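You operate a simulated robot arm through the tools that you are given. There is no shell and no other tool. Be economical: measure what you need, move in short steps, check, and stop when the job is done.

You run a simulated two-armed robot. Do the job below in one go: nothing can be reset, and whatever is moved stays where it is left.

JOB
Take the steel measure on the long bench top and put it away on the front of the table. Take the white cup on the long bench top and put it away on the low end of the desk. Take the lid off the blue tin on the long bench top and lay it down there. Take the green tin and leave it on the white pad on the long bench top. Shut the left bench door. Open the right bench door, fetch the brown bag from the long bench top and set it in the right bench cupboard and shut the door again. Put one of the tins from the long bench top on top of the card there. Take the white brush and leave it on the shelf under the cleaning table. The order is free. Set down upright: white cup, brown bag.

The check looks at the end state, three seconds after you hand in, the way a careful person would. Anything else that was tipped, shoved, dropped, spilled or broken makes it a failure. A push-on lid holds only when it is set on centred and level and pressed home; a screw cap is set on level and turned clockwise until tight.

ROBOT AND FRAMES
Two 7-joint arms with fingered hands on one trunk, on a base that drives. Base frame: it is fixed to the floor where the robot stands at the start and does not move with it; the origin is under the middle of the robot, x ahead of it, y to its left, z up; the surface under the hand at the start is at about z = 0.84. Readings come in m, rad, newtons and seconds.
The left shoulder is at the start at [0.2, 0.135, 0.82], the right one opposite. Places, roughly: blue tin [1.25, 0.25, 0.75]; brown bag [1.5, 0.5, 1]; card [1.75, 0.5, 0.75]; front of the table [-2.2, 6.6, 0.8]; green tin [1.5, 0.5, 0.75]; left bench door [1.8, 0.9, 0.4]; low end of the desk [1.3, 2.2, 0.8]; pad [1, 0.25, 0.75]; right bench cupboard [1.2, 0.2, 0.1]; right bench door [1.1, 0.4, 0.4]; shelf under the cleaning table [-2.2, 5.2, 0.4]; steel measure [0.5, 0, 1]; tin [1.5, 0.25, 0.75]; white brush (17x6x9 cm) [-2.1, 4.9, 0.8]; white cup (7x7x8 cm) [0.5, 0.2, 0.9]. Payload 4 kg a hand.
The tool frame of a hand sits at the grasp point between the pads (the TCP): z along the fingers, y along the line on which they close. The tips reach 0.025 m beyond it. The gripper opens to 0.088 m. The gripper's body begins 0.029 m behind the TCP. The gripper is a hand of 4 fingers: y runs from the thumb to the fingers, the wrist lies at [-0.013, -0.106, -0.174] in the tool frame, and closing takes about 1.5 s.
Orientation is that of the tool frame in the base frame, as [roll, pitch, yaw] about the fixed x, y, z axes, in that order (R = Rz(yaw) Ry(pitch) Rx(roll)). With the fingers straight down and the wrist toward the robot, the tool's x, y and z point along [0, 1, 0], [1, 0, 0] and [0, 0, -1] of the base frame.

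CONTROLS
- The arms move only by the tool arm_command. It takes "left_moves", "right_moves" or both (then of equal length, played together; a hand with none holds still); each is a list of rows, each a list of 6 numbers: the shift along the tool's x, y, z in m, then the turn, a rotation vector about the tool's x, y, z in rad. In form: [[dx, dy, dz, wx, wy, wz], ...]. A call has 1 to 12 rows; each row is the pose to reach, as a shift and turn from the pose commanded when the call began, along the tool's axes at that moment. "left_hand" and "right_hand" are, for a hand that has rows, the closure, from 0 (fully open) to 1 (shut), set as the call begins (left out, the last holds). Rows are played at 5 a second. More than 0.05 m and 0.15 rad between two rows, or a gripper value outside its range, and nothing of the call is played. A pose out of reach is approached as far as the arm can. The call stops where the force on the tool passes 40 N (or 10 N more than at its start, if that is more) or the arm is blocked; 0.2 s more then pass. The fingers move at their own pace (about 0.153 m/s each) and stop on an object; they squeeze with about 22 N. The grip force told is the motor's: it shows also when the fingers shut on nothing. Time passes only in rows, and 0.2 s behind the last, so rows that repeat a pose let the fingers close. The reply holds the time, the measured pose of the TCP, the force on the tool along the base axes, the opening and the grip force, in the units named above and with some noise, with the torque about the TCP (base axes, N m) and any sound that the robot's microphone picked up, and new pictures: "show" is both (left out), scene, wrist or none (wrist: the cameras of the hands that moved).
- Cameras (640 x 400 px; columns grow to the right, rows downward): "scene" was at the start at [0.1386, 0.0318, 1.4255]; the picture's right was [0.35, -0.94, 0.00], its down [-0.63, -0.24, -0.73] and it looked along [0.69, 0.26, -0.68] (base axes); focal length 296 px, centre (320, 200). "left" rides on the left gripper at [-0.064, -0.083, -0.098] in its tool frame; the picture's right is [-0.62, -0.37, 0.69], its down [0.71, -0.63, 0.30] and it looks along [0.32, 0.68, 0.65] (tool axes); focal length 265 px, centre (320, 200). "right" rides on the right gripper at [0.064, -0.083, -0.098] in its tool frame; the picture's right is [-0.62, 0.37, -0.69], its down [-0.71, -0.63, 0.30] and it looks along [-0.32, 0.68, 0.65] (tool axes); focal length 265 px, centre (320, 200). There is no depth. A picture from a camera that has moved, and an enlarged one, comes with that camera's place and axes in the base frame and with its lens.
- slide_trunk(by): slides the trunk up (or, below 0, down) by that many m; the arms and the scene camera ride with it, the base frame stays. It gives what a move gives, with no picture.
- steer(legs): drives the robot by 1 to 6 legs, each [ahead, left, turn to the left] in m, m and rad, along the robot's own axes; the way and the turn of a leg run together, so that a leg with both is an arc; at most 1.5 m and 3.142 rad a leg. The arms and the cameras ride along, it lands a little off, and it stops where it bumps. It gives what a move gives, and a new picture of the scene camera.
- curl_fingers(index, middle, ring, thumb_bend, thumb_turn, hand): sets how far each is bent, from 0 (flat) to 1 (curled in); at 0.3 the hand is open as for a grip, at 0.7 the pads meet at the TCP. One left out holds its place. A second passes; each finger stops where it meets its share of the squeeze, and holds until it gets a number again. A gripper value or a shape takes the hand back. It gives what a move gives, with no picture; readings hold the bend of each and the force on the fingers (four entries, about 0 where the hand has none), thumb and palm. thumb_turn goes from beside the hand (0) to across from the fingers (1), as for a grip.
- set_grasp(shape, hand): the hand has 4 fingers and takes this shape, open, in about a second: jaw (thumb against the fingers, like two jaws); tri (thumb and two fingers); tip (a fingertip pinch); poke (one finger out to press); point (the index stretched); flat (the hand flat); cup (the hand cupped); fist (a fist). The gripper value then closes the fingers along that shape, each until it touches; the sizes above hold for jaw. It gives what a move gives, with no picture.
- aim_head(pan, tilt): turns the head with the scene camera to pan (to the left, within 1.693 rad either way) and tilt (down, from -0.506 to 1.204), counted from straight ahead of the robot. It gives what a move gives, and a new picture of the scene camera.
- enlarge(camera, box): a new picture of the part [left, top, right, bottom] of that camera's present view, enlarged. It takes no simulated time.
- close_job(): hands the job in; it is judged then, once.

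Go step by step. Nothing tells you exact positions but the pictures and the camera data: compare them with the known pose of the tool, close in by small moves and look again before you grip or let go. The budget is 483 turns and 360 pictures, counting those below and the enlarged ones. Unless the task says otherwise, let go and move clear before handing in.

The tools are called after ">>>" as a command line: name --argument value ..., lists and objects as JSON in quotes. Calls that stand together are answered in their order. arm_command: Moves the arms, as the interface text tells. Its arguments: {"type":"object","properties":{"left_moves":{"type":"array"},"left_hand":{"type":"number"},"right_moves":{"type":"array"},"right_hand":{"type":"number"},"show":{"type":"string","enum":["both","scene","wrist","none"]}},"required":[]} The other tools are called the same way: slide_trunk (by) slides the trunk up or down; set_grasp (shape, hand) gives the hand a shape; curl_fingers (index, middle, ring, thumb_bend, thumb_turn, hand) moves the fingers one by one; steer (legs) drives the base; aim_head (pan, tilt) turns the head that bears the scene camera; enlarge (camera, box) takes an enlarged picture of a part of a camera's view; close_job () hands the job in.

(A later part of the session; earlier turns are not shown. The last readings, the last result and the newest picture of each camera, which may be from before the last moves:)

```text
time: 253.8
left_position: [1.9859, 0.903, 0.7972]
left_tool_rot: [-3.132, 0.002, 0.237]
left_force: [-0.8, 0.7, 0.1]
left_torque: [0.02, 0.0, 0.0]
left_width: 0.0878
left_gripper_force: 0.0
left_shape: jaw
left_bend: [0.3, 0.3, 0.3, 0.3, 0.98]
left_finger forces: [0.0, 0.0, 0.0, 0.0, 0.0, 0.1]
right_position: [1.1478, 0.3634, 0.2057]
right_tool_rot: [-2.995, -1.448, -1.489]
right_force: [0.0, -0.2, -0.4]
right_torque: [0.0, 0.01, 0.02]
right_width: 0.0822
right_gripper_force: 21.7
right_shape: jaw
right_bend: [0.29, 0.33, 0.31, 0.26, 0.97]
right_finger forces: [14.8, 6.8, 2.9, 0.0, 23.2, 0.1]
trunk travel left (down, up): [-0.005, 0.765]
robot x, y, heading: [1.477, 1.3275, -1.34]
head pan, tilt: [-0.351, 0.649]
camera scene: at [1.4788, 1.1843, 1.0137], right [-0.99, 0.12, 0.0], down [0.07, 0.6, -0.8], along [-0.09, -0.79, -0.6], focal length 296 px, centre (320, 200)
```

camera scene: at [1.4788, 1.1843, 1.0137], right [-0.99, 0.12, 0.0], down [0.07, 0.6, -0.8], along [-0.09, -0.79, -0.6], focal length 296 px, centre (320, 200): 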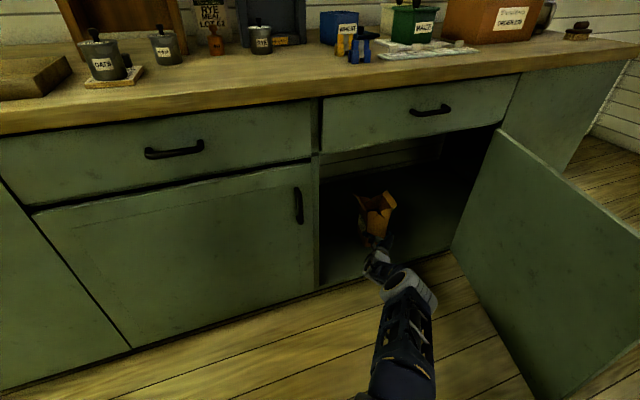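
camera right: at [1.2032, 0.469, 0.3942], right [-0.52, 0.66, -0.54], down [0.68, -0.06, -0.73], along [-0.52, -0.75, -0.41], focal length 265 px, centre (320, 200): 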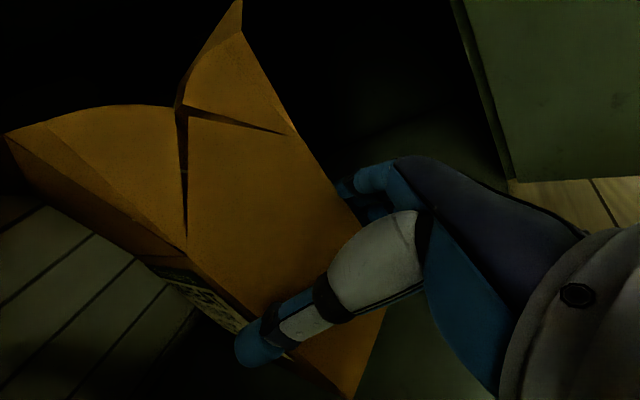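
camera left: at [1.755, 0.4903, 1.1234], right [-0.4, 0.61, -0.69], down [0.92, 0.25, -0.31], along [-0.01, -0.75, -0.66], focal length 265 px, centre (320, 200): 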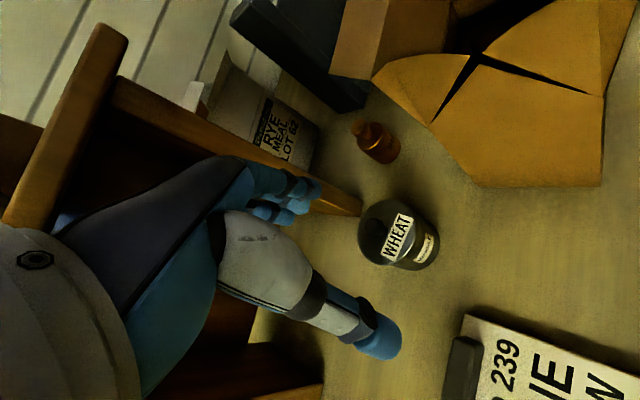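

Now small downward steps, watching the force.

>>> arm_command --right_moves '[[-0.008, 0, 0.001, 0, 0, 0], [-0.014, 0, 0.002, 0, 0, 0], [-0.02, 0, 0.002, 0, 0, 0]]' --show "none"

>>> arm_command --right_moves '[[-0.004, 0, 0, 0, 0, 0], [-0.008, 0, 0.001, 0, 0, 0]]' --show "none"

>>> arm_command --right_moves '[[-0.004, 0, 0, 0, 0, 0], [-0.008, 0, 0.001, 0, 0, 0]]' --show "wrist"

```text
time: 254.6
left_position: [1.9864, 0.9032, 0.7963]
left_tool_rot: [-3.133, 0.002, 0.235]
left_force: [-0.5, -0.3, 0.5]
left_torque: [0.02, 0.04, 0.01]
left_width: 0.0878
left_gripper_force: 0.1
left_shape: jaw
left_bend: [0.3, 0.3, 0.3, 0.3, 0.98]
left_finger forces: [0.1, 0.1, 0.1, 0.0, 0.0, 0.0]
right_position: [1.1481, 0.365, 0.1869]
right_tool_rot: [-2.998, -1.448, -1.486]
right_force: [0.4, -0.6, -0.1]
right_torque: [0.02, 0.0, -0.01]
right_width: 0.082
right_gripper_force: 22.0
right_shape: jaw
right_bend: [0.29, 0.33, 0.31, 0.26, 0.97]
right_finger forces: [14.8, 6.7, 3.0, 0.0, 23.1, 0.0]
trunk travel left (down, up): [-0.005, 0.765]
robot x, y, heading: [1.4752, 1.3275, -1.335]
head pan, tilt: [-0.351, 0.649]
```

```text
time: 255.2
left_position: [1.9869, 0.904, 0.7962]
left_tool_rot: [-3.133, 0.002, 0.235]
left_force: [0.2, 0.3, 0.1]
left_torque: [0.0, 0.01, -0.03]
left_width: 0.0876
left_gripper_force: 0.0
left_shape: jaw
left_bend: [0.3, 0.3, 0.3, 0.3, 0.98]
left_finger forces: [0.0, 0.1, 0.0, 0.1, 0.0, 0.0]
right_position: [1.1467, 0.364, 0.1798]
right_tool_rot: [-3.001, -1.45, -1.482]
right_force: [0.1, -0.5, -1.2]
right_torque: [0.0, 0.03, 0.0]
right_width: 0.0824
right_gripper_force: 22.2
right_shape: jaw
right_bend: [0.29, 0.33, 0.31, 0.26, 0.97]
right_finger forces: [14.7, 6.7, 2.9, 0.1, 23.1, 0.1]
trunk travel left (down, up): [-0.005, 0.765]
robot x, y, heading: [1.4782, 1.3303, -1.335]
head pan, tilt: [-0.351, 0.649]
```

```text
time: 255.8
left_position: [1.9862, 0.9045, 0.7958]
left_tool_rot: [-3.133, 0.001, 0.235]
left_force: [-1.3, 0.6, 0.0]
left_torque: [0.0, 0.03, -0.01]
left_width: 0.088
left_gripper_force: 0.0
left_shape: jaw
left_bend: [0.3, 0.3, 0.3, 0.3, 0.98]
left_finger forces: [0.0, 0.1, 0.1, 0.0, 0.0, 0.1]
right_position: [1.1473, 0.3646, 0.1713]
right_tool_rot: [-3.0, -1.448, -1.485]
right_force: [-0.1, -1.0, 0.1]
right_torque: [0.01, -0.04, -0.01]
right_width: 0.0822
right_gripper_force: 22.0
right_shape: jaw
right_bend: [0.29, 0.33, 0.31, 0.26, 0.97]
right_finger forces: [14.8, 6.7, 3.0, 0.1, 23.1, 0.0]
trunk travel left (down, up): [-0.005, 0.765]
robot x, y, heading: [1.4744, 1.3291, -1.338]
head pan, tilt: [-0.351, 0.649]
camera right: at [1.2058, 0.4695, 0.2493], right [-0.52, 0.66, -0.54], down [0.68, -0.06, -0.73], along [-0.52, -0.75, -0.41], focal length 265 px, centre (320, 200)
```

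right: 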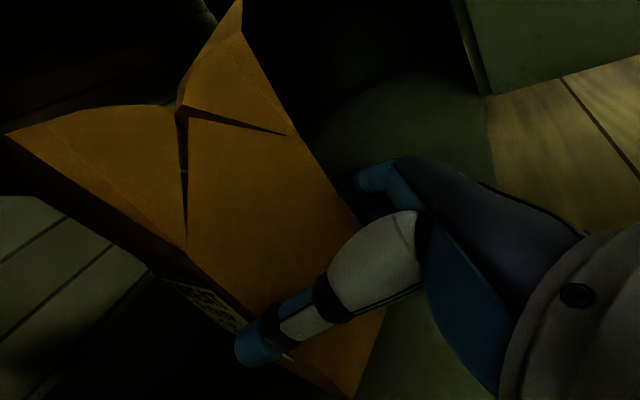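

>>> arm_command --right_moves '[[-0.004, 0, 0, 0, 0, 0], [-0.007, 0, 0.001, 0, 0, 0]]' --show "none"

>>> arm_command --right_moves '[[-0.004, 0, 0, 0, 0, 0], [-0.007, 0, 0.001, 0, 0, 0]]' --show "none"

```text
time: 256.4
left_position: [1.9866, 0.9028, 0.7959]
left_tool_rot: [-3.134, 0.002, 0.236]
left_force: [0.0, 0.4, -0.1]
left_torque: [-0.01, 0.0, -0.03]
left_width: 0.0877
left_gripper_force: 0.0
left_shape: jaw
left_bend: [0.3, 0.3, 0.3, 0.3, 0.98]
left_finger forces: [0.1, 0.0, 0.0, 0.1, 0.1, 0.0]
right_position: [1.1472, 0.3628, 0.1654]
right_tool_rot: [-3.011, -1.45, -1.472]
right_force: [0.6, -0.7, -0.4]
right_torque: [0.01, 0.01, -0.01]
right_width: 0.0823
right_gripper_force: 22.4
right_shape: jaw
right_bend: [0.29, 0.33, 0.31, 0.26, 0.97]
right_finger forces: [14.8, 6.7, 3.0, 0.0, 23.1, 0.1]
trunk travel left (down, up): [-0.005, 0.765]
robot x, y, heading: [1.4781, 1.3249, -1.34]
head pan, tilt: [-0.351, 0.649]
```

```text
time: 256.9
left_position: [1.9861, 0.9026, 0.7955]
left_tool_rot: [-3.133, 0.002, 0.236]
left_force: [0.0, 0.0, -0.7]
left_torque: [0.01, 0.01, -0.02]
left_width: 0.0878
left_gripper_force: 0.1
left_shape: jaw
left_bend: [0.3, 0.3, 0.3, 0.3, 0.98]
left_finger forces: [0.0, 0.0, 0.0, 0.0, 0.0, 0.1]
right_position: [1.147, 0.3648, 0.1647]
right_tool_rot: [-2.998, -1.448, -1.483]
right_force: [0.2, 0.2, 0.6]
right_torque: [0.04, -0.02, -0.01]
right_width: 0.082
right_gripper_force: 22.3
right_shape: jaw
right_bend: [0.29, 0.33, 0.31, 0.26, 0.97]
right_finger forces: [14.8, 6.7, 3.0, 0.0, 23.0, 0.0]
right hand out of reach, approached as far as the arm can: row 1, 2
trunk travel left (down, up): [-0.005, 0.765]
robot x, y, heading: [1.476, 1.328, -1.342]
head pan, tilt: [-0.351, 0.649]
```

>>> slide_trunk --by -0.005

>>> arm_command --right_moves '[[0, -0.005, -0.015, 0, 0, 0], [0, -0.01, -0.03, 0, 0, 0], [-0.006, -0.01, -0.03, 0, 0, 0], [-0.01, -0.01, -0.03, 0, 0, 0]]' --show "none"

```text
time: 257.5
left_position: [1.9865, 0.9033, 0.7925]
left_tool_rot: [-3.133, 0.002, 0.234]
left_force: [-0.8, 0.2, -0.6]
left_torque: [-0.02, -0.01, -0.05]
left_width: 0.0876
left_gripper_force: 0.2
left_shape: jaw
left_bend: [0.3, 0.3, 0.3, 0.3, 0.98]
left_finger forces: [0.0, 0.0, 0.0, 0.1, 0.0, 0.0]
right_position: [1.1483, 0.3638, 0.1588]
right_tool_rot: [-2.991, -1.448, -1.491]
right_force: [-0.5, -0.1, 0.2]
right_torque: [-0.04, 0.01, 0.02]
right_width: 0.082
right_gripper_force: 22.4
right_shape: jaw
right_bend: [0.29, 0.33, 0.31, 0.26, 0.97]
right_finger forces: [15.1, 6.6, 2.9, 0.0, 23.1, 0.0]
trunk travel left (down, up): [0.0, 0.77]
robot x, y, heading: [1.4739, 1.3265, -1.338]
head pan, tilt: [-0.351, 0.649]
```

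```text
time: 258.5
left_position: [1.9869, 0.9033, 0.792]
left_tool_rot: [-3.134, 0.0, 0.235]
left_force: [-0.3, 0.5, -0.6]
left_torque: [-0.04, 0.0, 0.0]
left_width: 0.0877
left_gripper_force: 0.0
left_shape: jaw
left_bend: [0.3, 0.3, 0.3, 0.3, 0.98]
left_finger forces: [0.0, 0.0, 0.0, 0.0, 0.1, 0.1]
right_position: [1.1494, 0.3955, 0.157]
right_tool_rot: [-3.02, -1.453, -1.465]
right_force: [2.1, 1.2, 11.4]
right_torque: [-0.23, 0.22, 0.03]
right_width: 0.082
right_gripper_force: 22.0
right_shape: jaw
right_bend: [0.29, 0.33, 0.31, 0.26, 0.96]
right_finger forces: [13.9, 5.4, 2.6, 0.0, 23.6, 0.0]
trunk travel left (down, up): [0.0, 0.77]
robot x, y, heading: [1.4707, 1.329, -1.342]
head pan, tilt: [-0.351, 0.649]
```

The bag stands on the cupboard floor. I open the hand and withdraw straight back.

>>> curl_fingers --hand "right" --index 0.12 --middle 0.12 --ring 0.12 --thumb_bend 0.0

>>> arm_command --right_moves '[[0.003, 0, -0.03, 0, 0, 0], [0.006, 0, -0.07, 0, 0, 0], [0.01, 0, -0.115, 0, 0, 0], [0.02, 0, -0.16, 0, 0, 0], [0.03, 0, -0.2, 0, 0, 0]]'

>>> enlarge --camera "scene" --box '[280, 120, 520, 290]'

```text
time: 259.5
left_position: [1.9855, 0.903, 0.7914]
left_tool_rot: [-3.133, 0.003, 0.236]
left_force: [-0.5, -0.1, 1.0]
left_torque: [0.0, 0.01, 0.0]
left_width: 0.0874
left_gripper_force: 0.0
left_shape: jaw
left_bend: [0.3, 0.3, 0.3, 0.3, 0.98]
left_finger forces: [0.0, 0.1, 0.0, 0.0, 0.0, 0.0]
right_position: [1.1505, 0.3965, 0.1536]
right_tool_rot: [-2.992, -1.447, -1.49]
right_force: [0.5, 0.3, 1.3]
right_torque: [-0.04, 0.0, 0.0]
right_width: 0.1206
right_gripper_force: 0.0
right_shape: fingers
right_bend: [0.12, 0.12, 0.12, 0.0, 0.99]
right_finger forces: [0.0, 0.0, 0.0, 0.0, 0.1, 0.0]
trunk travel left (down, up): [0.0, 0.77]
robot x, y, heading: [1.4763, 1.3267, -1.334]
head pan, tilt: [-0.351, 0.649]
```

```text
time: 260.7
left_position: [1.9864, 0.9038, 0.7917]
left_tool_rot: [-3.132, 0.001, 0.236]
left_force: [-0.1, 0.1, -0.6]
left_torque: [0.0, 0.02, -0.03]
left_width: 0.0878
left_gripper_force: 0.0
left_shape: jaw
left_bend: [0.3, 0.3, 0.3, 0.3, 0.98]
left_finger forces: [0.0, 0.1, 0.1, 0.1, 0.1, 0.1]
right_position: [1.1051, 0.5866, 0.2107]
right_tool_rot: [-3.006, -1.447, -1.477]
right_force: [-0.5, -0.9, -0.1]
right_torque: [-0.03, -0.02, 0.01]
right_width: 0.1206
right_gripper_force: 0.0
right_shape: fingers
right_bend: [0.12, 0.12, 0.12, 0.0, 0.99]
right_finger forces: [0.0, 0.0, 0.0, 0.0, 0.1, 0.0]
trunk travel left (down, up): [0.0, 0.77]
robot x, y, heading: [1.4716, 1.3261, -1.338]
head pan, tilt: [-0.351, 0.649]
camera scene: at [1.4789, 1.1843, 1.0086], right [-0.99, 0.12, 0.0], down [0.07, 0.6, -0.8], along [-0.09, -0.79, -0.6], focal length 296 px, centre (320, 200)
camera right: at [1.1645, 0.6917, 0.2883], right [-0.52, 0.66, -0.54], down [0.68, -0.06, -0.73], along [-0.52, -0.75, -0.41], focal length 265 px, centre (320, 200)
```

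scene: 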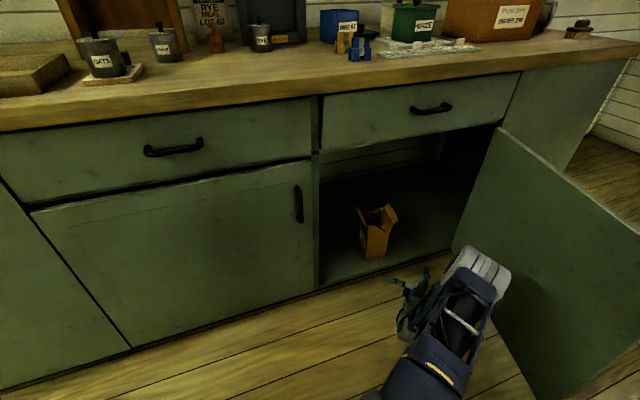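
right: 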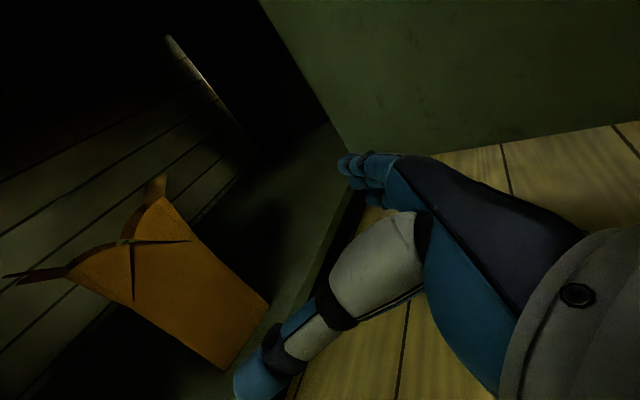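

```text
2.35 times, centred on (400, 205) of scene
camera zoom: at [1.4789, 1.1843, 1.0086], right [-0.99, 0.12, 0.0], down [0.07, 0.6, -0.8], along [-0.09, -0.79, -0.6], focal length 697 px, centre (132, 188)
```

zoom: 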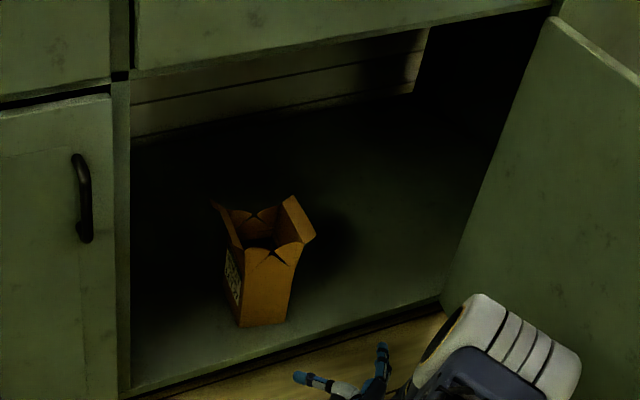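

The bag stands upright well inside. To shut the door I raise the trunk again and turn the hand to point down.

>>> slide_trunk --by 0.42

>>> arm_command --right_moves '[[0.03, 0, -0.02, 0, -0.14, 0], [0.06, 0, -0.04, 0, -0.28, 0], [0.09, 0, -0.05, 0, -0.42, 0], [0.12, 0, -0.05, 0, -0.56, 0], [0.15, 0, -0.05, 0, -0.7, 0], [0.18, 0, -0.05, 0, -0.84, 0], [0.2, 0, -0.05, 0, -0.98, 0], [0.22, 0, -0.05, 0, -1.12, 0], [0.24, 0, -0.05, 0, -1.26, 0], [0.25, 0, -0.05, 0, -1.4, 0]]' --right_hand 1

```text
refused: 0.42 is not a number from -0.4 to 0.4
```

```text
time: 262.9
left_position: [1.9862, 0.9032, 0.7913]
left_tool_rot: [-3.132, 0.001, 0.236]
left_force: [-0.2, 0.6, 0.6]
left_torque: [-0.04, 0.03, 0.03]
left_width: 0.0879
left_gripper_force: 0.0
left_shape: jaw
left_bend: [0.3, 0.3, 0.3, 0.3, 0.98]
left_finger forces: [0.0, 0.0, 0.0, 0.0, 0.1, 0.0]
right_position: [1.0972, 0.6056, 0.4616]
right_tool_rot: [-3.125, -0.047, -1.344]
right_force: [0.6, -0.1, -0.6]
right_torque: [0.01, -0.01, -0.01]
right_width: 0.0001
right_gripper_force: 22.2
right_shape: jaw
right_bend: [0.7, 0.7, 0.7, 0.4, 1.0]
right_finger forces: [0.0, 0.0, 0.0, 0.0, 0.0, 0.0]
right hand out of reach, approached as far as the arm can: row 3, 4
trunk travel left (down, up): [0.0, 0.77]
robot x, y, heading: [1.4735, 1.3259, -1.336]
head pan, tilt: [-0.351, 0.649]
camera scene: at [1.4788, 1.1844, 1.0087], right [-0.99, 0.12, 0.0], down [0.07, 0.6, -0.8], along [-0.1, -0.79, -0.6], focal length 296 px, centre (320, 200)
camera right: at [1.1889, 0.5646, 0.5649], right [-0.52, 0.55, 0.66], down [0.46, 0.82, -0.33], along [-0.72, 0.13, -0.68], focal length 265 px, centre (320, 200)
```

scene: 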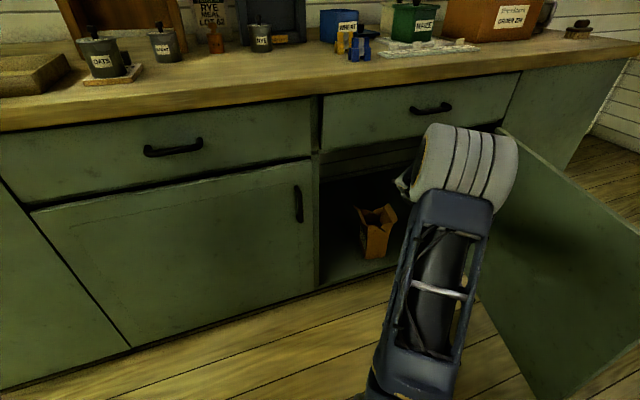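
right: 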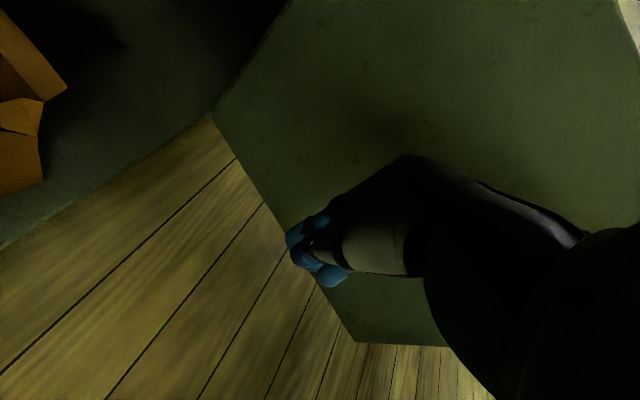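

>>> slide_trunk --by 0.38

>>> steer --legs '[[0.06, 0, -0.3], [0, 0, -0.3]]'

>>> aim_head --pan -0.3 --tilt 0.85

```text
time: 266.6
left_position: [1.9864, 0.9032, 1.1706]
left_tool_rot: [-3.132, 0.002, 0.234]
left_force: [1.2, 0.2, 0.1]
left_torque: [-0.03, 0.02, 0.0]
left_width: 0.0876
left_gripper_force: 0.0
left_shape: jaw
left_bend: [0.3, 0.3, 0.3, 0.3, 0.98]
left_finger forces: [0.0, 0.0, 0.0, 0.0, 0.0, 0.0]
right_position: [1.0984, 0.6042, 0.8417]
right_tool_rot: [-3.124, -0.049, -1.344]
right_force: [-0.7, -0.5, -0.6]
right_torque: [0.0, 0.0, -0.01]
right_width: 0.0
right_gripper_force: 22.4
right_shape: jaw
right_bend: [0.7, 0.7, 0.7, 0.4, 1.0]
right_finger forces: [0.1, 0.1, 0.0, 0.0, 0.1, 0.0]
trunk travel left (down, up): [-0.38, 0.39]
robot x, y, heading: [1.4751, 1.327, -1.336]
head pan, tilt: [-0.351, 0.649]
```

```text
time: 268.9
left_position: [1.6588, 0.6281, 1.1712]
left_tool_rot: [-3.135, 0.003, -0.37]
left_force: [-0.5, -0.7, -0.5]
left_torque: [-0.02, -0.01, 0.01]
left_width: 0.0877
left_gripper_force: 0.1
left_shape: jaw
left_bend: [0.3, 0.3, 0.3, 0.3, 0.98]
left_finger forces: [0.1, 0.0, 0.0, 0.1, 0.1, 0.0]
right_position: [0.7589, 0.8866, 0.8417]
right_tool_rot: [-3.123, -0.049, -1.947]
right_force: [-1.0, -0.1, 0.6]
right_torque: [-0.02, -0.01, 0.01]
right_width: 0.0
right_gripper_force: 21.4
right_shape: jaw
right_bend: [0.7, 0.7, 0.7, 0.4, 1.0]
right_finger forces: [0.0, 0.0, 0.0, 0.0, 0.0, 0.0]
trunk travel left (down, up): [-0.38, 0.39]
robot x, y, heading: [1.477, 1.2665, -1.94]
head pan, tilt: [-0.351, 0.649]
camera scene: at [1.4008, 1.1489, 1.3886], right [-0.75, 0.66, 0.0], down [0.4, 0.45, -0.8], along [-0.53, -0.6, -0.6], focal length 296 px, centre (320, 200)
```

scene: 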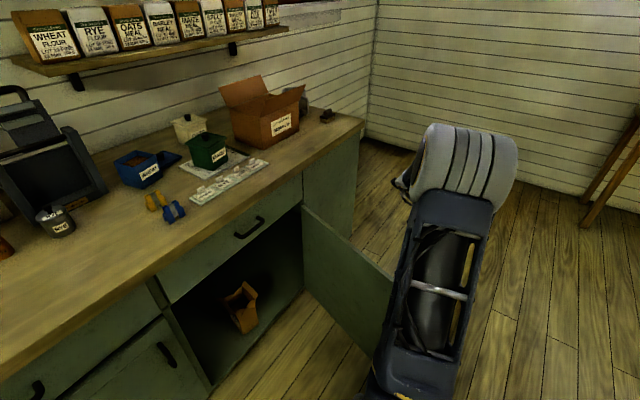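

```text
time: 269.6
left_position: [1.6589, 0.6282, 1.1722]
left_tool_rot: [-3.131, 0.001, -0.368]
left_force: [0.3, 0.1, 1.1]
left_torque: [-0.01, 0.0, -0.01]
left_width: 0.0879
left_gripper_force: 0.0
left_shape: jaw
left_bend: [0.3, 0.3, 0.3, 0.3, 0.98]
left_finger forces: [0.0, 0.0, 0.0, 0.1, 0.0, 0.0]
right_position: [0.7586, 0.8872, 0.8411]
right_tool_rot: [-3.123, -0.05, -1.948]
right_force: [0.0, 0.3, -0.5]
right_torque: [0.0, -0.03, 0.02]
right_width: 0.0
right_gripper_force: 22.2
right_shape: jaw
right_bend: [0.7, 0.7, 0.7, 0.4, 1.0]
right_finger forces: [0.0, 0.0, 0.0, 0.1, 0.1, 0.0]
trunk travel left (down, up): [-0.38, 0.39]
robot x, y, heading: [1.4802, 1.2675, -1.947]
head pan, tilt: [-0.3, 0.85]
camera scene: at [1.4095, 1.1527, 1.3721], right [-0.78, 0.62, 0.0], down [0.47, 0.59, -0.66], along [-0.41, -0.52, -0.75], focal length 296 px, centre (320, 200)
```

scene: 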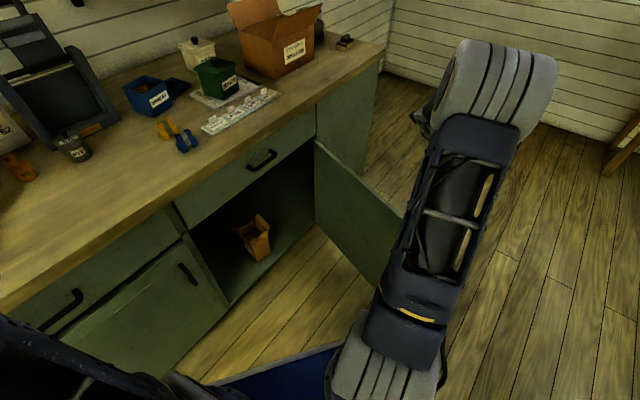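

>>> arm_command --right_moves '[[0.035, 0.011, 0, 0, 0, 0], [0.07, 0.022, 0, 0, 0, 0], [0.106, 0.0318, 0, 0, 0, 0], [0.106, 0.0318, 0.045, 0, 0, 0], [0.106, 0.0318, 0.09, 0, 0, 0], [0.106, 0.0318, 0.135, 0, 0, 0], [0.106, 0.0318, 0.18, 0, 0, 0], [0.106, 0.0318, 0.225, 0, 0, 0], [0.106, 0.0318, 0.27, 0, 0, 0], [0.106, 0.0318, 0.29, 0, 0, 0]]'

```text
time: 271.8
left_position: [1.6601, 0.6292, 1.1714]
left_tool_rot: [-3.133, 0.002, -0.368]
left_force: [0.4, 0.1, -1.1]
left_torque: [-0.04, -0.02, -0.01]
left_width: 0.0877
left_gripper_force: 0.1
left_shape: jaw
left_bend: [0.3, 0.3, 0.3, 0.3, 0.98]
left_finger forces: [0.0, 0.0, 0.0, 0.0, 0.0, 0.0]
right_position: [0.6895, 0.7839, 0.5582]
right_tool_rot: [-3.122, -0.052, -1.946]
right_force: [-0.1, 0.2, 0.1]
right_torque: [-0.01, 0.01, -0.02]
right_width: 0.0
right_gripper_force: 22.0
right_shape: jaw
right_bend: [0.7, 0.7, 0.7, 0.4, 1.0]
right_finger forces: [0.0, 0.1, 0.0, 0.0, 0.0, 0.1]
trunk travel left (down, up): [-0.38, 0.39]
robot x, y, heading: [1.478, 1.2708, -1.94]
head pan, tilt: [-0.3, 0.85]
camera scene: at [1.4095, 1.1528, 1.3721], right [-0.78, 0.62, 0.0], down [0.47, 0.59, -0.66], along [-0.41, -0.52, -0.75], focal length 296 px, centre (320, 200)
camera right: at [0.7428, 0.6985, 0.6612], right [-0.11, 0.75, 0.65], down [0.85, 0.42, -0.33], along [-0.52, 0.52, -0.68], focal length 265 px, centre (320, 200)
```

scene: 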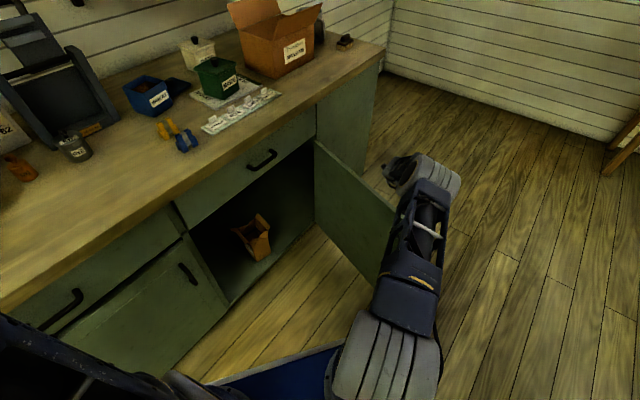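
right: 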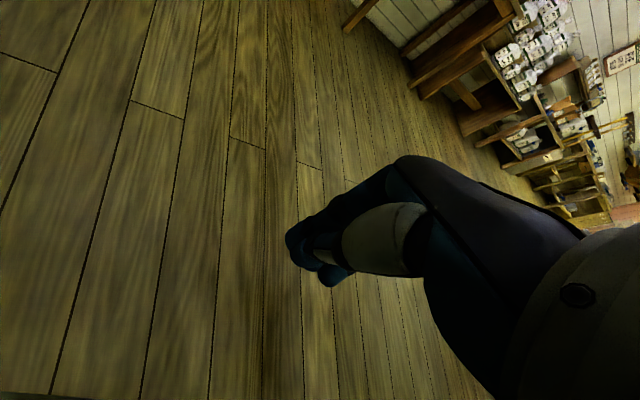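

I sweep the door toward closed.

>>> arm_command --right_moves '[[-0.024, -0.0353, 0, 0, 0, 0], [-0.044, -0.0729, 0, 0, 0, 0], [-0.0605, -0.1123, 0, 0, 0, 0], [-0.0731, -0.1532, 0, 0, 0, 0], [-0.0817, -0.195, 0, 0, 0, 0], [-0.0862, -0.2375, 0, 0, 0, 0], [-0.0867, -0.2801, 0, 0, 0, 0], [-0.0831, -0.3227, 0, 0, 0, 0], [-0.0754, -0.3647, 0, 0, 0, 0], [-0.0638, -0.4058, 0, 0, 0, 0]]'

```text
time: 274.0
left_position: [1.6597, 0.6288, 1.1706]
left_tool_rot: [-3.133, 0.002, -0.369]
left_force: [0.3, 0.0, 0.2]
left_torque: [0.05, -0.03, 0.03]
left_width: 0.0878
left_gripper_force: 0.1
left_shape: jaw
left_bend: [0.3, 0.3, 0.3, 0.3, 0.98]
left_finger forces: [0.1, 0.0, 0.0, 0.0, 0.0, 0.0]
right_position: [1.0897, 0.698, 0.5591]
right_tool_rot: [-3.123, -0.05, -1.948]
right_force: [0.6, -0.4, -0.3]
right_torque: [0.0, 0.0, 0.01]
right_width: 0.0002
right_gripper_force: 22.0
right_shape: jaw
right_bend: [0.7, 0.7, 0.7, 0.4, 1.0]
right_finger forces: [0.0, 0.1, 0.1, 0.1, 0.0, 0.0]
trunk travel left (down, up): [-0.38, 0.39]
robot x, y, heading: [1.4756, 1.2672, -1.947]
head pan, tilt: [-0.3, 0.85]
camera scene: at [1.4094, 1.1528, 1.372], right [-0.78, 0.62, 0.0], down [0.47, 0.59, -0.66], along [-0.41, -0.52, -0.75], focal length 296 px, centre (320, 200)
camera right: at [1.1429, 0.6123, 0.6619], right [-0.11, 0.75, 0.66], down [0.85, 0.42, -0.33], along [-0.52, 0.52, -0.68], focal length 265 px, centre (320, 200)
```

scene: 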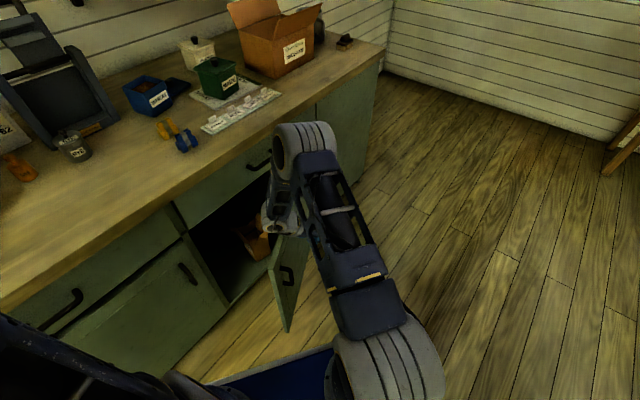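
right: 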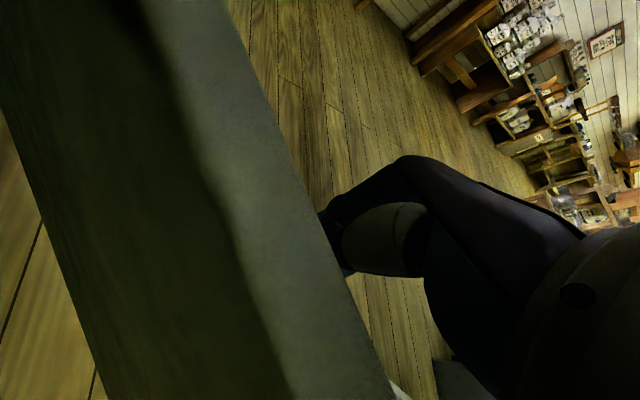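

>>> arm_command --right_moves '[[0.0156, -0.0398, 0, 0, 0, 0], [0.0349, -0.0779, 0, 0, 0, 0], [0.0577, -0.114, 0, 0, 0, 0], [0.084, -0.1477, 0, 0, 0, 0]]'

```text
time: 275.0
left_position: [1.6592, 0.6297, 1.1706]
left_tool_rot: [-3.132, 0.002, -0.37]
left_force: [0.0, 1.4, 1.1]
left_torque: [0.03, 0.0, 0.01]
left_width: 0.0878
left_gripper_force: 0.1
left_shape: jaw
left_bend: [0.3, 0.3, 0.3, 0.3, 0.98]
left_finger forces: [0.1, 0.0, 0.1, 0.1, 0.0, 0.0]
right_position: [1.1863, 0.5866, 0.5657]
right_tool_rot: [-3.138, -0.036, -1.969]
right_force: [-0.3, 34.8, 14.5]
right_torque: [-5.54, -0.98, 2.25]
right_width: 0.0
right_gripper_force: 22.1
right_shape: jaw
right_bend: [0.7, 0.7, 0.7, 0.4, 1.0]
right_finger forces: [0.0, 0.1, 0.1, 0.1, 0.0, 0.1]
trunk travel left (down, up): [-0.38, 0.39]
robot x, y, heading: [1.481, 1.2682, -1.945]
head pan, tilt: [-0.3, 0.85]
stopped in row 4 (right hand): the force on the tool passed its limit at 179 N (the readings are from after the stop); the commanded pose is now the measured one
camera scene: at [1.4094, 1.1546, 1.3724], right [-0.78, 0.62, 0.0], down [0.47, 0.59, -0.66], along [-0.41, -0.52, -0.75], focal length 296 px, centre (320, 200)
camera right: at [1.2397, 0.4965, 0.6682], right [-0.09, 0.74, 0.67], down [0.85, 0.4, -0.33], along [-0.51, 0.54, -0.67], focal length 265 px, centre (320, 200)
```

scene: 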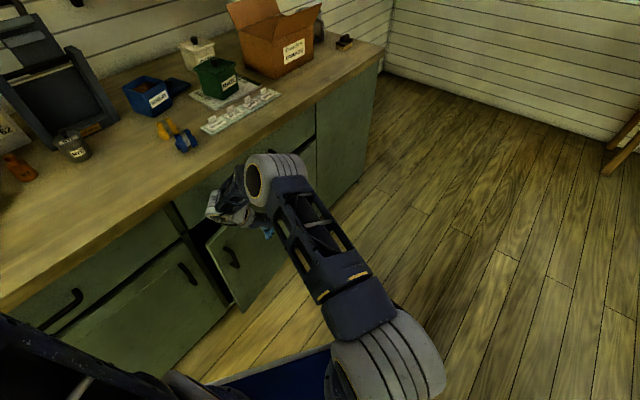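
right: 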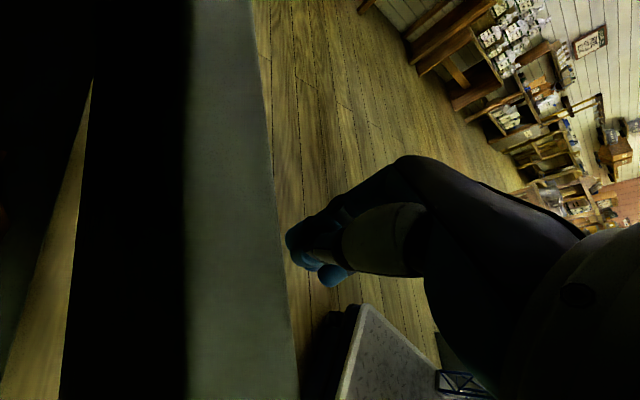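

The wrist bumped the drawer front. I back off and switch to pushing with fingertips pointing at the door.

>>> arm_command --right_moves '[[-0.03, 0, 0, 0, 0, 0], [-0.07, 0, 0, 0, 0, 0], [-0.11, 0, 0, 0, 0, 0], [-0.13, 0, -0.04, 0, 0, 0], [-0.14, 0, -0.08, 0, 0, 0], [-0.14, 0, -0.12, 0, 0, 0], [-0.14, 0, -0.16, 0, 0, 0]]'

>>> enlarge --camera "scene" --box '[0, 80, 400, 340]'

```text
time: 276.6
left_position: [1.6589, 0.6278, 1.1703]
left_tool_rot: [-3.131, 0.004, -0.369]
left_force: [-0.2, 0.3, -0.7]
left_torque: [-0.03, 0.05, 0.01]
left_width: 0.0878
left_gripper_force: 0.0
left_shape: jaw
left_bend: [0.3, 0.3, 0.3, 0.3, 0.98]
left_finger forces: [0.1, 0.0, 0.0, 0.0, 0.1, 0.0]
right_position: [1.243, 0.7185, 0.7198]
right_tool_rot: [-3.136, -0.038, -1.967]
right_force: [-0.5, -0.6, 0.0]
right_torque: [-0.02, 0.03, 0.01]
right_width: 0.0
right_gripper_force: 22.0
right_shape: jaw
right_bend: [0.7, 0.7, 0.7, 0.4, 1.0]
right_finger forces: [0.0, 0.1, 0.0, 0.0, 0.0, 0.1]
trunk travel left (down, up): [-0.38, 0.39]
robot x, y, heading: [1.4764, 1.2684, -1.941]
head pan, tilt: [-0.3, 0.85]
camera scene: at [1.4094, 1.1529, 1.3719], right [-0.78, 0.62, 0.0], down [0.47, 0.59, -0.66], along [-0.41, -0.52, -0.75], focal length 296 px, centre (320, 200)
camera right: at [1.2953, 0.6292, 0.8221], right [-0.09, 0.74, 0.67], down [0.85, 0.4, -0.33], along [-0.51, 0.54, -0.67], focal length 265 px, centre (320, 200)
```

scene: 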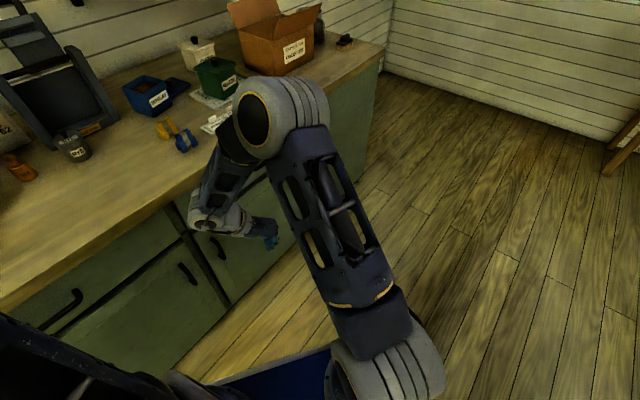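
right: 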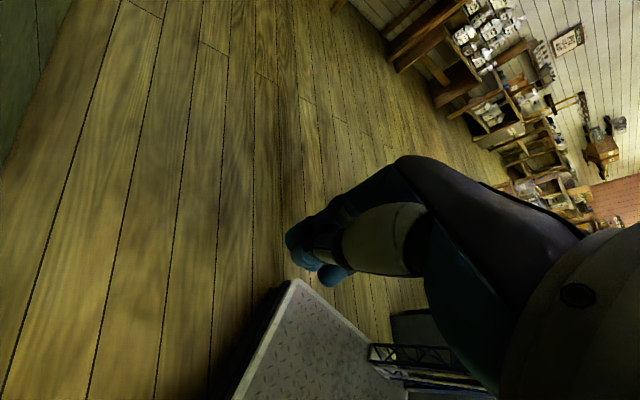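

```text
1.54 times, centred on (200, 210) of scene
camera zoom: at [1.4094, 1.1529, 1.3719], right [-0.78, 0.62, 0.0], down [0.47, 0.59, -0.66], along [-0.41, -0.52, -0.75], focal length 456 px, centre (505, 185)
```

zoom: 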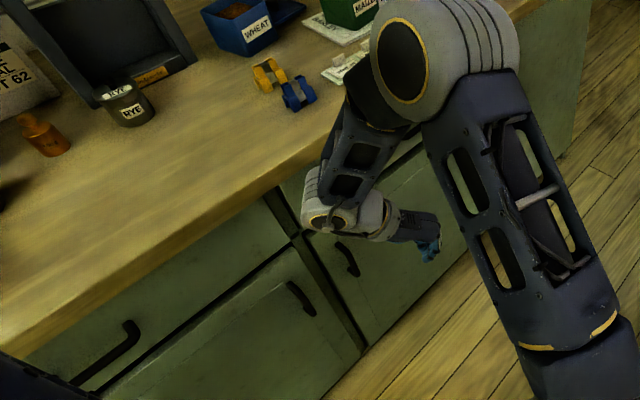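

The door now looks shut. I retract the arm and turn back to check from the front.

>>> arm_command --right_moves '[[-0.02, 0, -0.04, 0, 0, 0], [-0.03, 0, -0.09, 0, 0, 0], [-0.03, 0, -0.135, 0, 0, 0], [-0.03, 0, -0.18, 0, 0, 0], [-0.03, 0, -0.225, 0, 0, 0], [-0.03, 0, -0.27, 0, 0, 0], [-0.03, 0, -0.315, 0, 0, 0]]' --show "none"

>>> steer --legs '[[0, 0, 0.6]]'

>>> aim_head --pan -0.25 --tilt 0.85

>>> enlarge --camera "scene" --box '[160, 60, 560, 340]'

```text
refused: row 2 steps farther than a row can; nothing moved
```

```text
time: 278.7
left_position: [1.988, 0.8394, 1.1696]
left_tool_rot: [-3.132, 0.005, 0.23]
left_force: [-0.3, -0.9, 1.1]
left_torque: [-0.01, 0.02, 0.02]
left_width: 0.0879
left_gripper_force: 0.0
left_shape: jaw
left_bend: [0.3, 0.3, 0.3, 0.3, 0.98]
left_finger forces: [0.1, 0.1, 0.1, 0.0, 0.0, 0.1]
right_position: [1.5937, 0.679, 0.7192]
right_tool_rot: [-3.134, -0.037, -1.367]
right_force: [-0.1, -0.2, -1.0]
right_torque: [-0.01, 0.0, -0.03]
right_width: 0.0
right_gripper_force: 21.8
right_shape: jaw
right_bend: [0.7, 0.7, 0.7, 0.4, 1.0]
right_finger forces: [0.0, 0.0, 0.0, 0.1, 0.1, 0.0]
trunk travel left (down, up): [-0.38, 0.39]
robot x, y, heading: [1.4812, 1.2703, -1.344]
head pan, tilt: [-0.3, 0.85]
camera scene: at [1.4876, 1.1335, 1.372], right [-1.0, 0.08, 0.0], down [0.06, 0.75, -0.66], along [-0.05, -0.66, -0.75], focal length 296 px, centre (320, 200)
```

scene: 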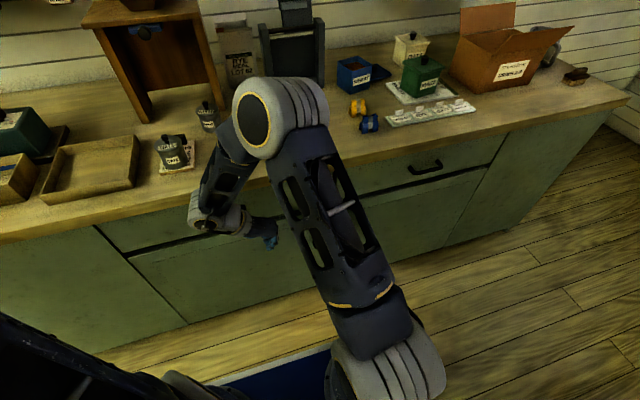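

```text
time: 279.3
left_position: [1.9873, 0.8402, 1.1698]
left_tool_rot: [-3.131, 0.004, 0.228]
left_force: [0.0, -0.2, -0.7]
left_torque: [0.0, -0.01, -0.03]
left_width: 0.0877
left_gripper_force: 0.1
left_shape: jaw
left_bend: [0.3, 0.3, 0.3, 0.3, 0.98]
left_finger forces: [0.0, 0.0, 0.0, 0.1, 0.1, 0.0]
right_position: [1.5933, 0.6805, 0.7213]
right_tool_rot: [-3.135, -0.038, -1.368]
right_force: [0.6, -0.7, -0.1]
right_torque: [0.01, 0.02, -0.01]
right_width: 0.0
right_gripper_force: 22.5
right_shape: jaw
right_bend: [0.7, 0.7, 0.7, 0.4, 1.0]
right_finger forces: [0.0, 0.0, 0.0, 0.1, 0.1, 0.0]
trunk travel left (down, up): [-0.38, 0.39]
robot x, y, heading: [1.4785, 1.2669, -1.345]
head pan, tilt: [-0.25, 0.85]
camera scene: at [1.4915, 1.1333, 1.372], right [-1.0, 0.03, 0.0], down [0.02, 0.75, -0.66], along [-0.02, -0.66, -0.75], focal length 296 px, centre (320, 200)
```

scene: 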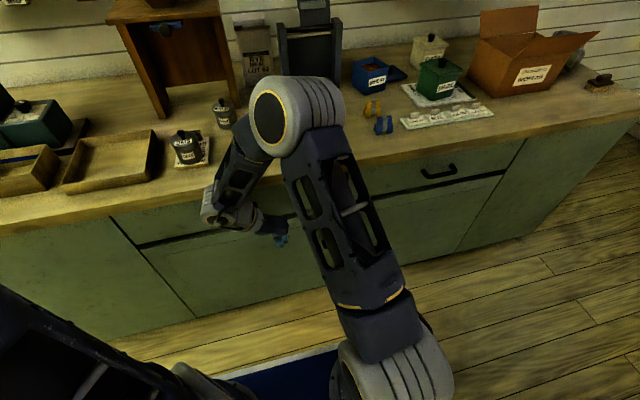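

```text
1.43 times, centred on (360, 200) of scene
camera zoom: at [1.4915, 1.1333, 1.372], right [-1.0, 0.03, 0.0], down [0.02, 0.75, -0.66], along [-0.02, -0.66, -0.75], focal length 423 px, centre (263, 200)
```

zoom: 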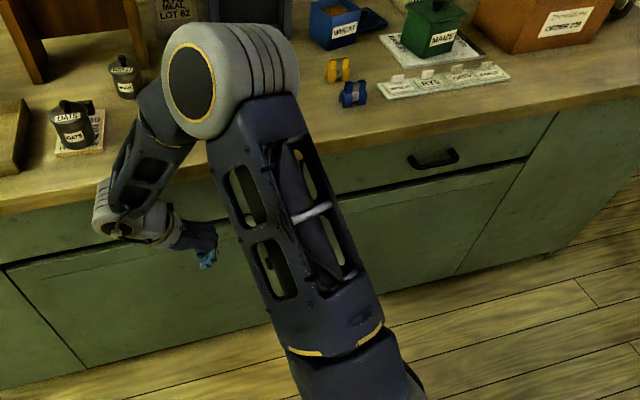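

>>> arm_command --right_moves '[[-0.02, 0, -0.04, 0, 0, 0], [-0.02, 0, -0.085, 0, 0, 0], [-0.02, 0, -0.13, 0, 0, 0], [-0.02, 0.03, -0.17, 0, 0, 0], [-0.02, 0.07, -0.2, 0, 0, 0], [-0.02, 0.11, -0.22, 0, 0, 0], [-0.02, 0.155, -0.23, 0, 0, 0], [-0.02, 0.2, -0.24, 0, 0, 0]]' --show "scene"

>>> enlarge --camera "scene" --box '[160, 60, 560, 340]'

```text
time: 281.1
left_position: [1.9881, 0.8411, 1.169]
left_tool_rot: [-3.13, 0.004, 0.229]
left_force: [0.4, -0.2, 0.1]
left_torque: [0.0, -0.01, -0.02]
left_width: 0.0878
left_gripper_force: 0.0
left_shape: jaw
left_bend: [0.3, 0.3, 0.3, 0.3, 0.98]
left_finger forces: [0.1, 0.0, 0.0, 0.0, 0.0, 0.0]
right_position: [1.3912, 0.6694, 0.9585]
right_tool_rot: [-3.137, -0.039, -1.368]
right_force: [0.0, 0.4, -0.1]
right_torque: [-0.03, 0.0, -0.02]
right_width: 0.0
right_gripper_force: 22.0
right_shape: jaw
right_bend: [0.7, 0.7, 0.7, 0.4, 1.0]
right_finger forces: [0.0, 0.0, 0.1, 0.0, 0.0, 0.0]
trunk travel left (down, up): [-0.38, 0.39]
robot x, y, heading: [1.4769, 1.2654, -1.343]
head pan, tilt: [-0.25, 0.85]
camera scene: at [1.4917, 1.1333, 1.372], right [-1.0, 0.02, 0.0], down [0.02, 0.75, -0.66], along [-0.02, -0.66, -0.75], focal length 296 px, centre (320, 200)
```

scene: 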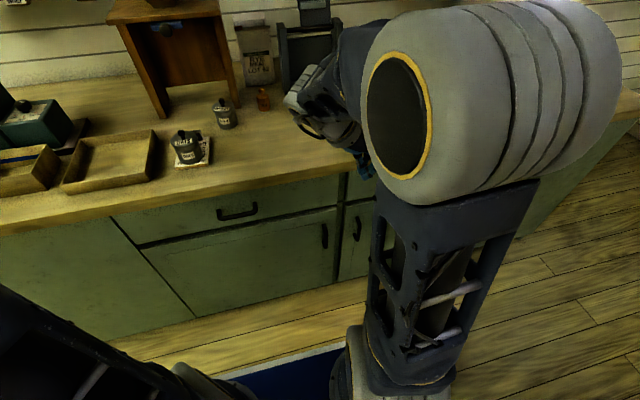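

```text
1.43 times, centred on (360, 200) of scene
camera zoom: at [1.4917, 1.1333, 1.372], right [-1.0, 0.02, 0.0], down [0.02, 0.75, -0.66], along [-0.02, -0.66, -0.75], focal length 423 px, centre (263, 200)
```

zoom: 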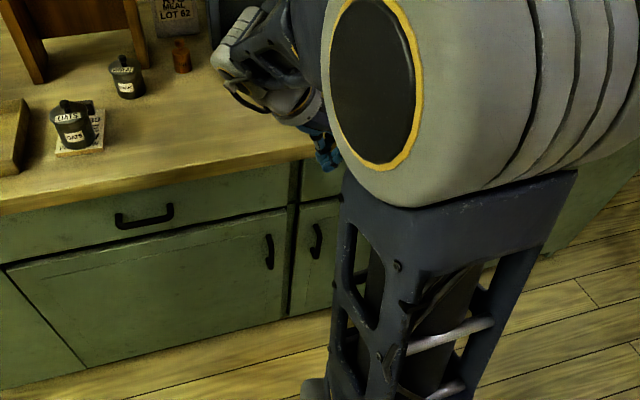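

Both doors look shut. I lift the right arm clear and inspect the whole bench.

>>> arm_command --right_moves '[[-0.03, 0.03, -0.02, 0, 0, 0], [-0.05, 0.07, -0.03, 0, 0, 0], [-0.06, 0.115, -0.03, 0, 0, 0], [-0.06, 0.16, -0.03, 0, 0, 0], [-0.06, 0.205, -0.03, 0, 0, 0], [-0.06, 0.25, -0.03, 0, 0, 0], [-0.06, 0.295, -0.03, 0, 0, 0], [-0.06, 0.34, -0.03, 0, 0, 0]]' --show "none"

>>> slide_trunk --by 0.04

>>> steer --legs '[[-0.1, 0, 0]]'

>>> aim_head --pan 0.0 --tilt 0.7

>>> enlarge --camera "scene" --box '[80, 60, 480, 320]'

```text
time: 282.9
left_position: [1.9882, 0.8413, 1.1709]
left_tool_rot: [-3.131, 0.003, 0.229]
left_force: [0.2, -0.3, -0.4]
left_torque: [-0.03, 0.05, 0.0]
left_width: 0.0878
left_gripper_force: 0.2
left_shape: jaw
left_bend: [0.3, 0.3, 0.3, 0.3, 0.98]
left_finger forces: [0.0, 0.0, 0.1, 0.0, 0.1, 0.0]
right_position: [1.045, 0.6598, 0.9809]
right_tool_rot: [-3.135, -0.038, -1.368]
right_force: [1.1, -0.2, 0.6]
right_torque: [0.04, 0.0, 0.02]
right_width: 0.0
right_gripper_force: 22.1
right_shape: jaw
right_bend: [0.7, 0.7, 0.7, 0.4, 1.0]
right_finger forces: [0.0, 0.1, 0.0, 0.0, 0.0, 0.0]
trunk travel left (down, up): [-0.38, 0.39]
robot x, y, heading: [1.477, 1.2664, -1.35]
head pan, tilt: [-0.25, 0.85]
```

```text
time: 283.7
left_position: [1.9878, 0.8412, 1.2112]
left_tool_rot: [-3.132, 0.003, 0.229]
left_force: [-0.1, 0.0, 0.0]
left_torque: [-0.01, 0.0, -0.01]
left_width: 0.0879
left_gripper_force: 0.1
left_shape: jaw
left_bend: [0.3, 0.3, 0.3, 0.3, 0.98]
left_finger forces: [0.0, 0.0, 0.0, 0.0, 0.1, 0.1]
right_position: [1.0439, 0.6614, 1.0197]
right_tool_rot: [-3.135, -0.038, -1.368]
right_force: [0.6, -0.4, 0.3]
right_torque: [-0.02, 0.01, -0.02]
right_width: 0.0
right_gripper_force: 22.0
right_shape: jaw
right_bend: [0.7, 0.7, 0.7, 0.4, 1.0]
right_finger forces: [0.0, 0.1, 0.1, 0.0, 0.0, 0.1]
trunk travel left (down, up): [-0.42, 0.35]
robot x, y, heading: [1.4827, 1.2682, -1.346]
head pan, tilt: [-0.25, 0.85]
```

```text
time: 284.9
left_position: [1.9638, 0.9378, 1.2108]
left_tool_rot: [-3.131, 0.004, 0.225]
left_force: [0.0, 0.1, -0.5]
left_torque: [-0.02, -0.01, 0.01]
left_width: 0.0875
left_gripper_force: 0.1
left_shape: jaw
left_bend: [0.3, 0.3, 0.3, 0.3, 0.98]
left_finger forces: [0.0, 0.0, 0.1, 0.0, 0.0, 0.0]
right_position: [1.0202, 0.7595, 1.0196]
right_tool_rot: [-3.137, -0.04, -1.372]
right_force: [-0.9, 0.6, 0.0]
right_torque: [0.03, 0.01, -0.03]
right_width: 0.0
right_gripper_force: 22.3
right_shape: jaw
right_bend: [0.7, 0.7, 0.7, 0.4, 1.0]
right_finger forces: [0.0, 0.1, 0.0, 0.0, 0.0, 0.1]
trunk travel left (down, up): [-0.42, 0.35]
robot x, y, heading: [1.4586, 1.3676, -1.35]
head pan, tilt: [-0.25, 0.85]
camera scene: at [1.4689, 1.2317, 1.412], right [-1.0, 0.03, 0.0], down [0.02, 0.75, -0.66], along [-0.02, -0.66, -0.75], focal length 296 px, centre (320, 200)
```

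scene: 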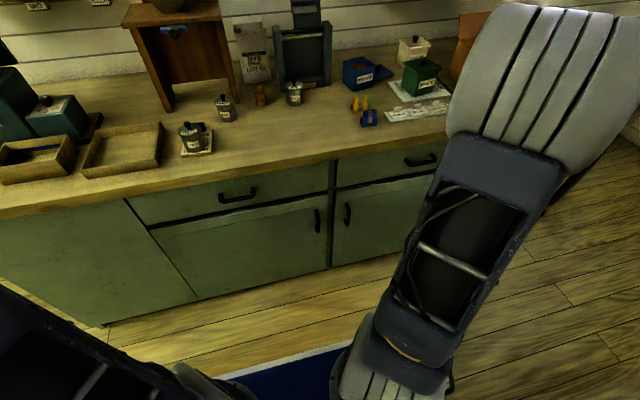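

```text
time: 285.6
left_position: [1.964, 0.9385, 1.21]
left_tool_rot: [-3.132, 0.003, 0.226]
left_force: [-0.5, -0.4, 0.3]
left_torque: [0.0, 0.03, 0.0]
left_width: 0.0876
left_gripper_force: 0.0
left_shape: jaw
left_bend: [0.3, 0.3, 0.3, 0.3, 0.98]
left_finger forces: [0.0, 0.0, 0.0, 0.0, 0.0, 0.0]
right_position: [1.02, 0.7594, 1.0196]
right_tool_rot: [-3.136, -0.038, -1.372]
right_force: [0.1, 0.1, 0.1]
right_torque: [0.01, 0.0, 0.02]
right_width: 0.0
right_gripper_force: 21.6
right_shape: jaw
right_bend: [0.7, 0.7, 0.7, 0.4, 1.0]
right_finger forces: [0.0, 0.0, 0.0, 0.0, 0.0, 0.1]
trunk travel left (down, up): [-0.42, 0.35]
robot x, y, heading: [1.4584, 1.3649, -1.348]
head pan, tilt: [0.0, 0.7]
camera scene: at [1.4897, 1.2269, 1.4242], right [-0.98, -0.22, 0.0], down [-0.14, 0.63, -0.76], along [0.17, -0.75, -0.64], focal length 296 px, centre (320, 200)
```

scene: 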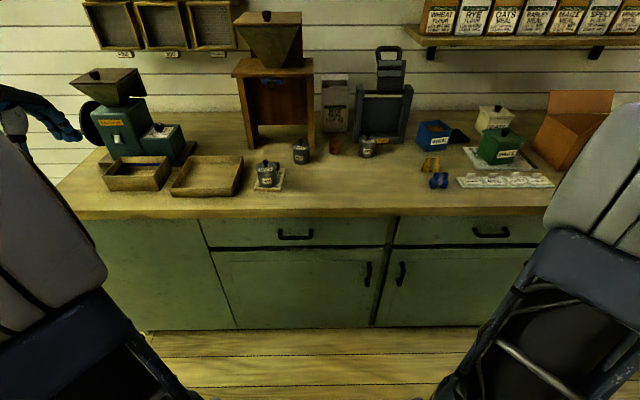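

```text
1.54 times, centred on (280, 190) of scene
camera zoom: at [1.4897, 1.2269, 1.4242], right [-0.98, -0.22, 0.0], down [-0.14, 0.63, -0.76], along [0.17, -0.75, -0.64], focal length 456 px, centre (382, 215)
```

zoom: 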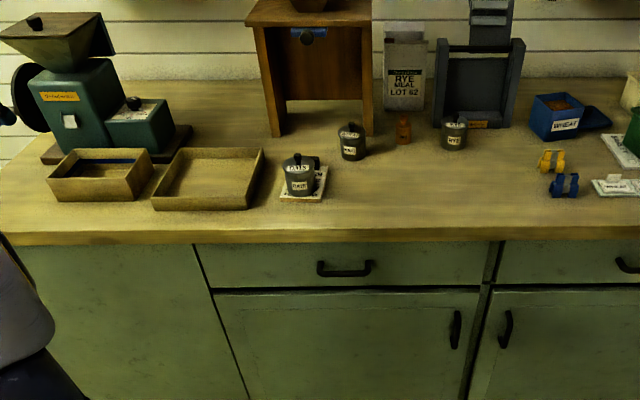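

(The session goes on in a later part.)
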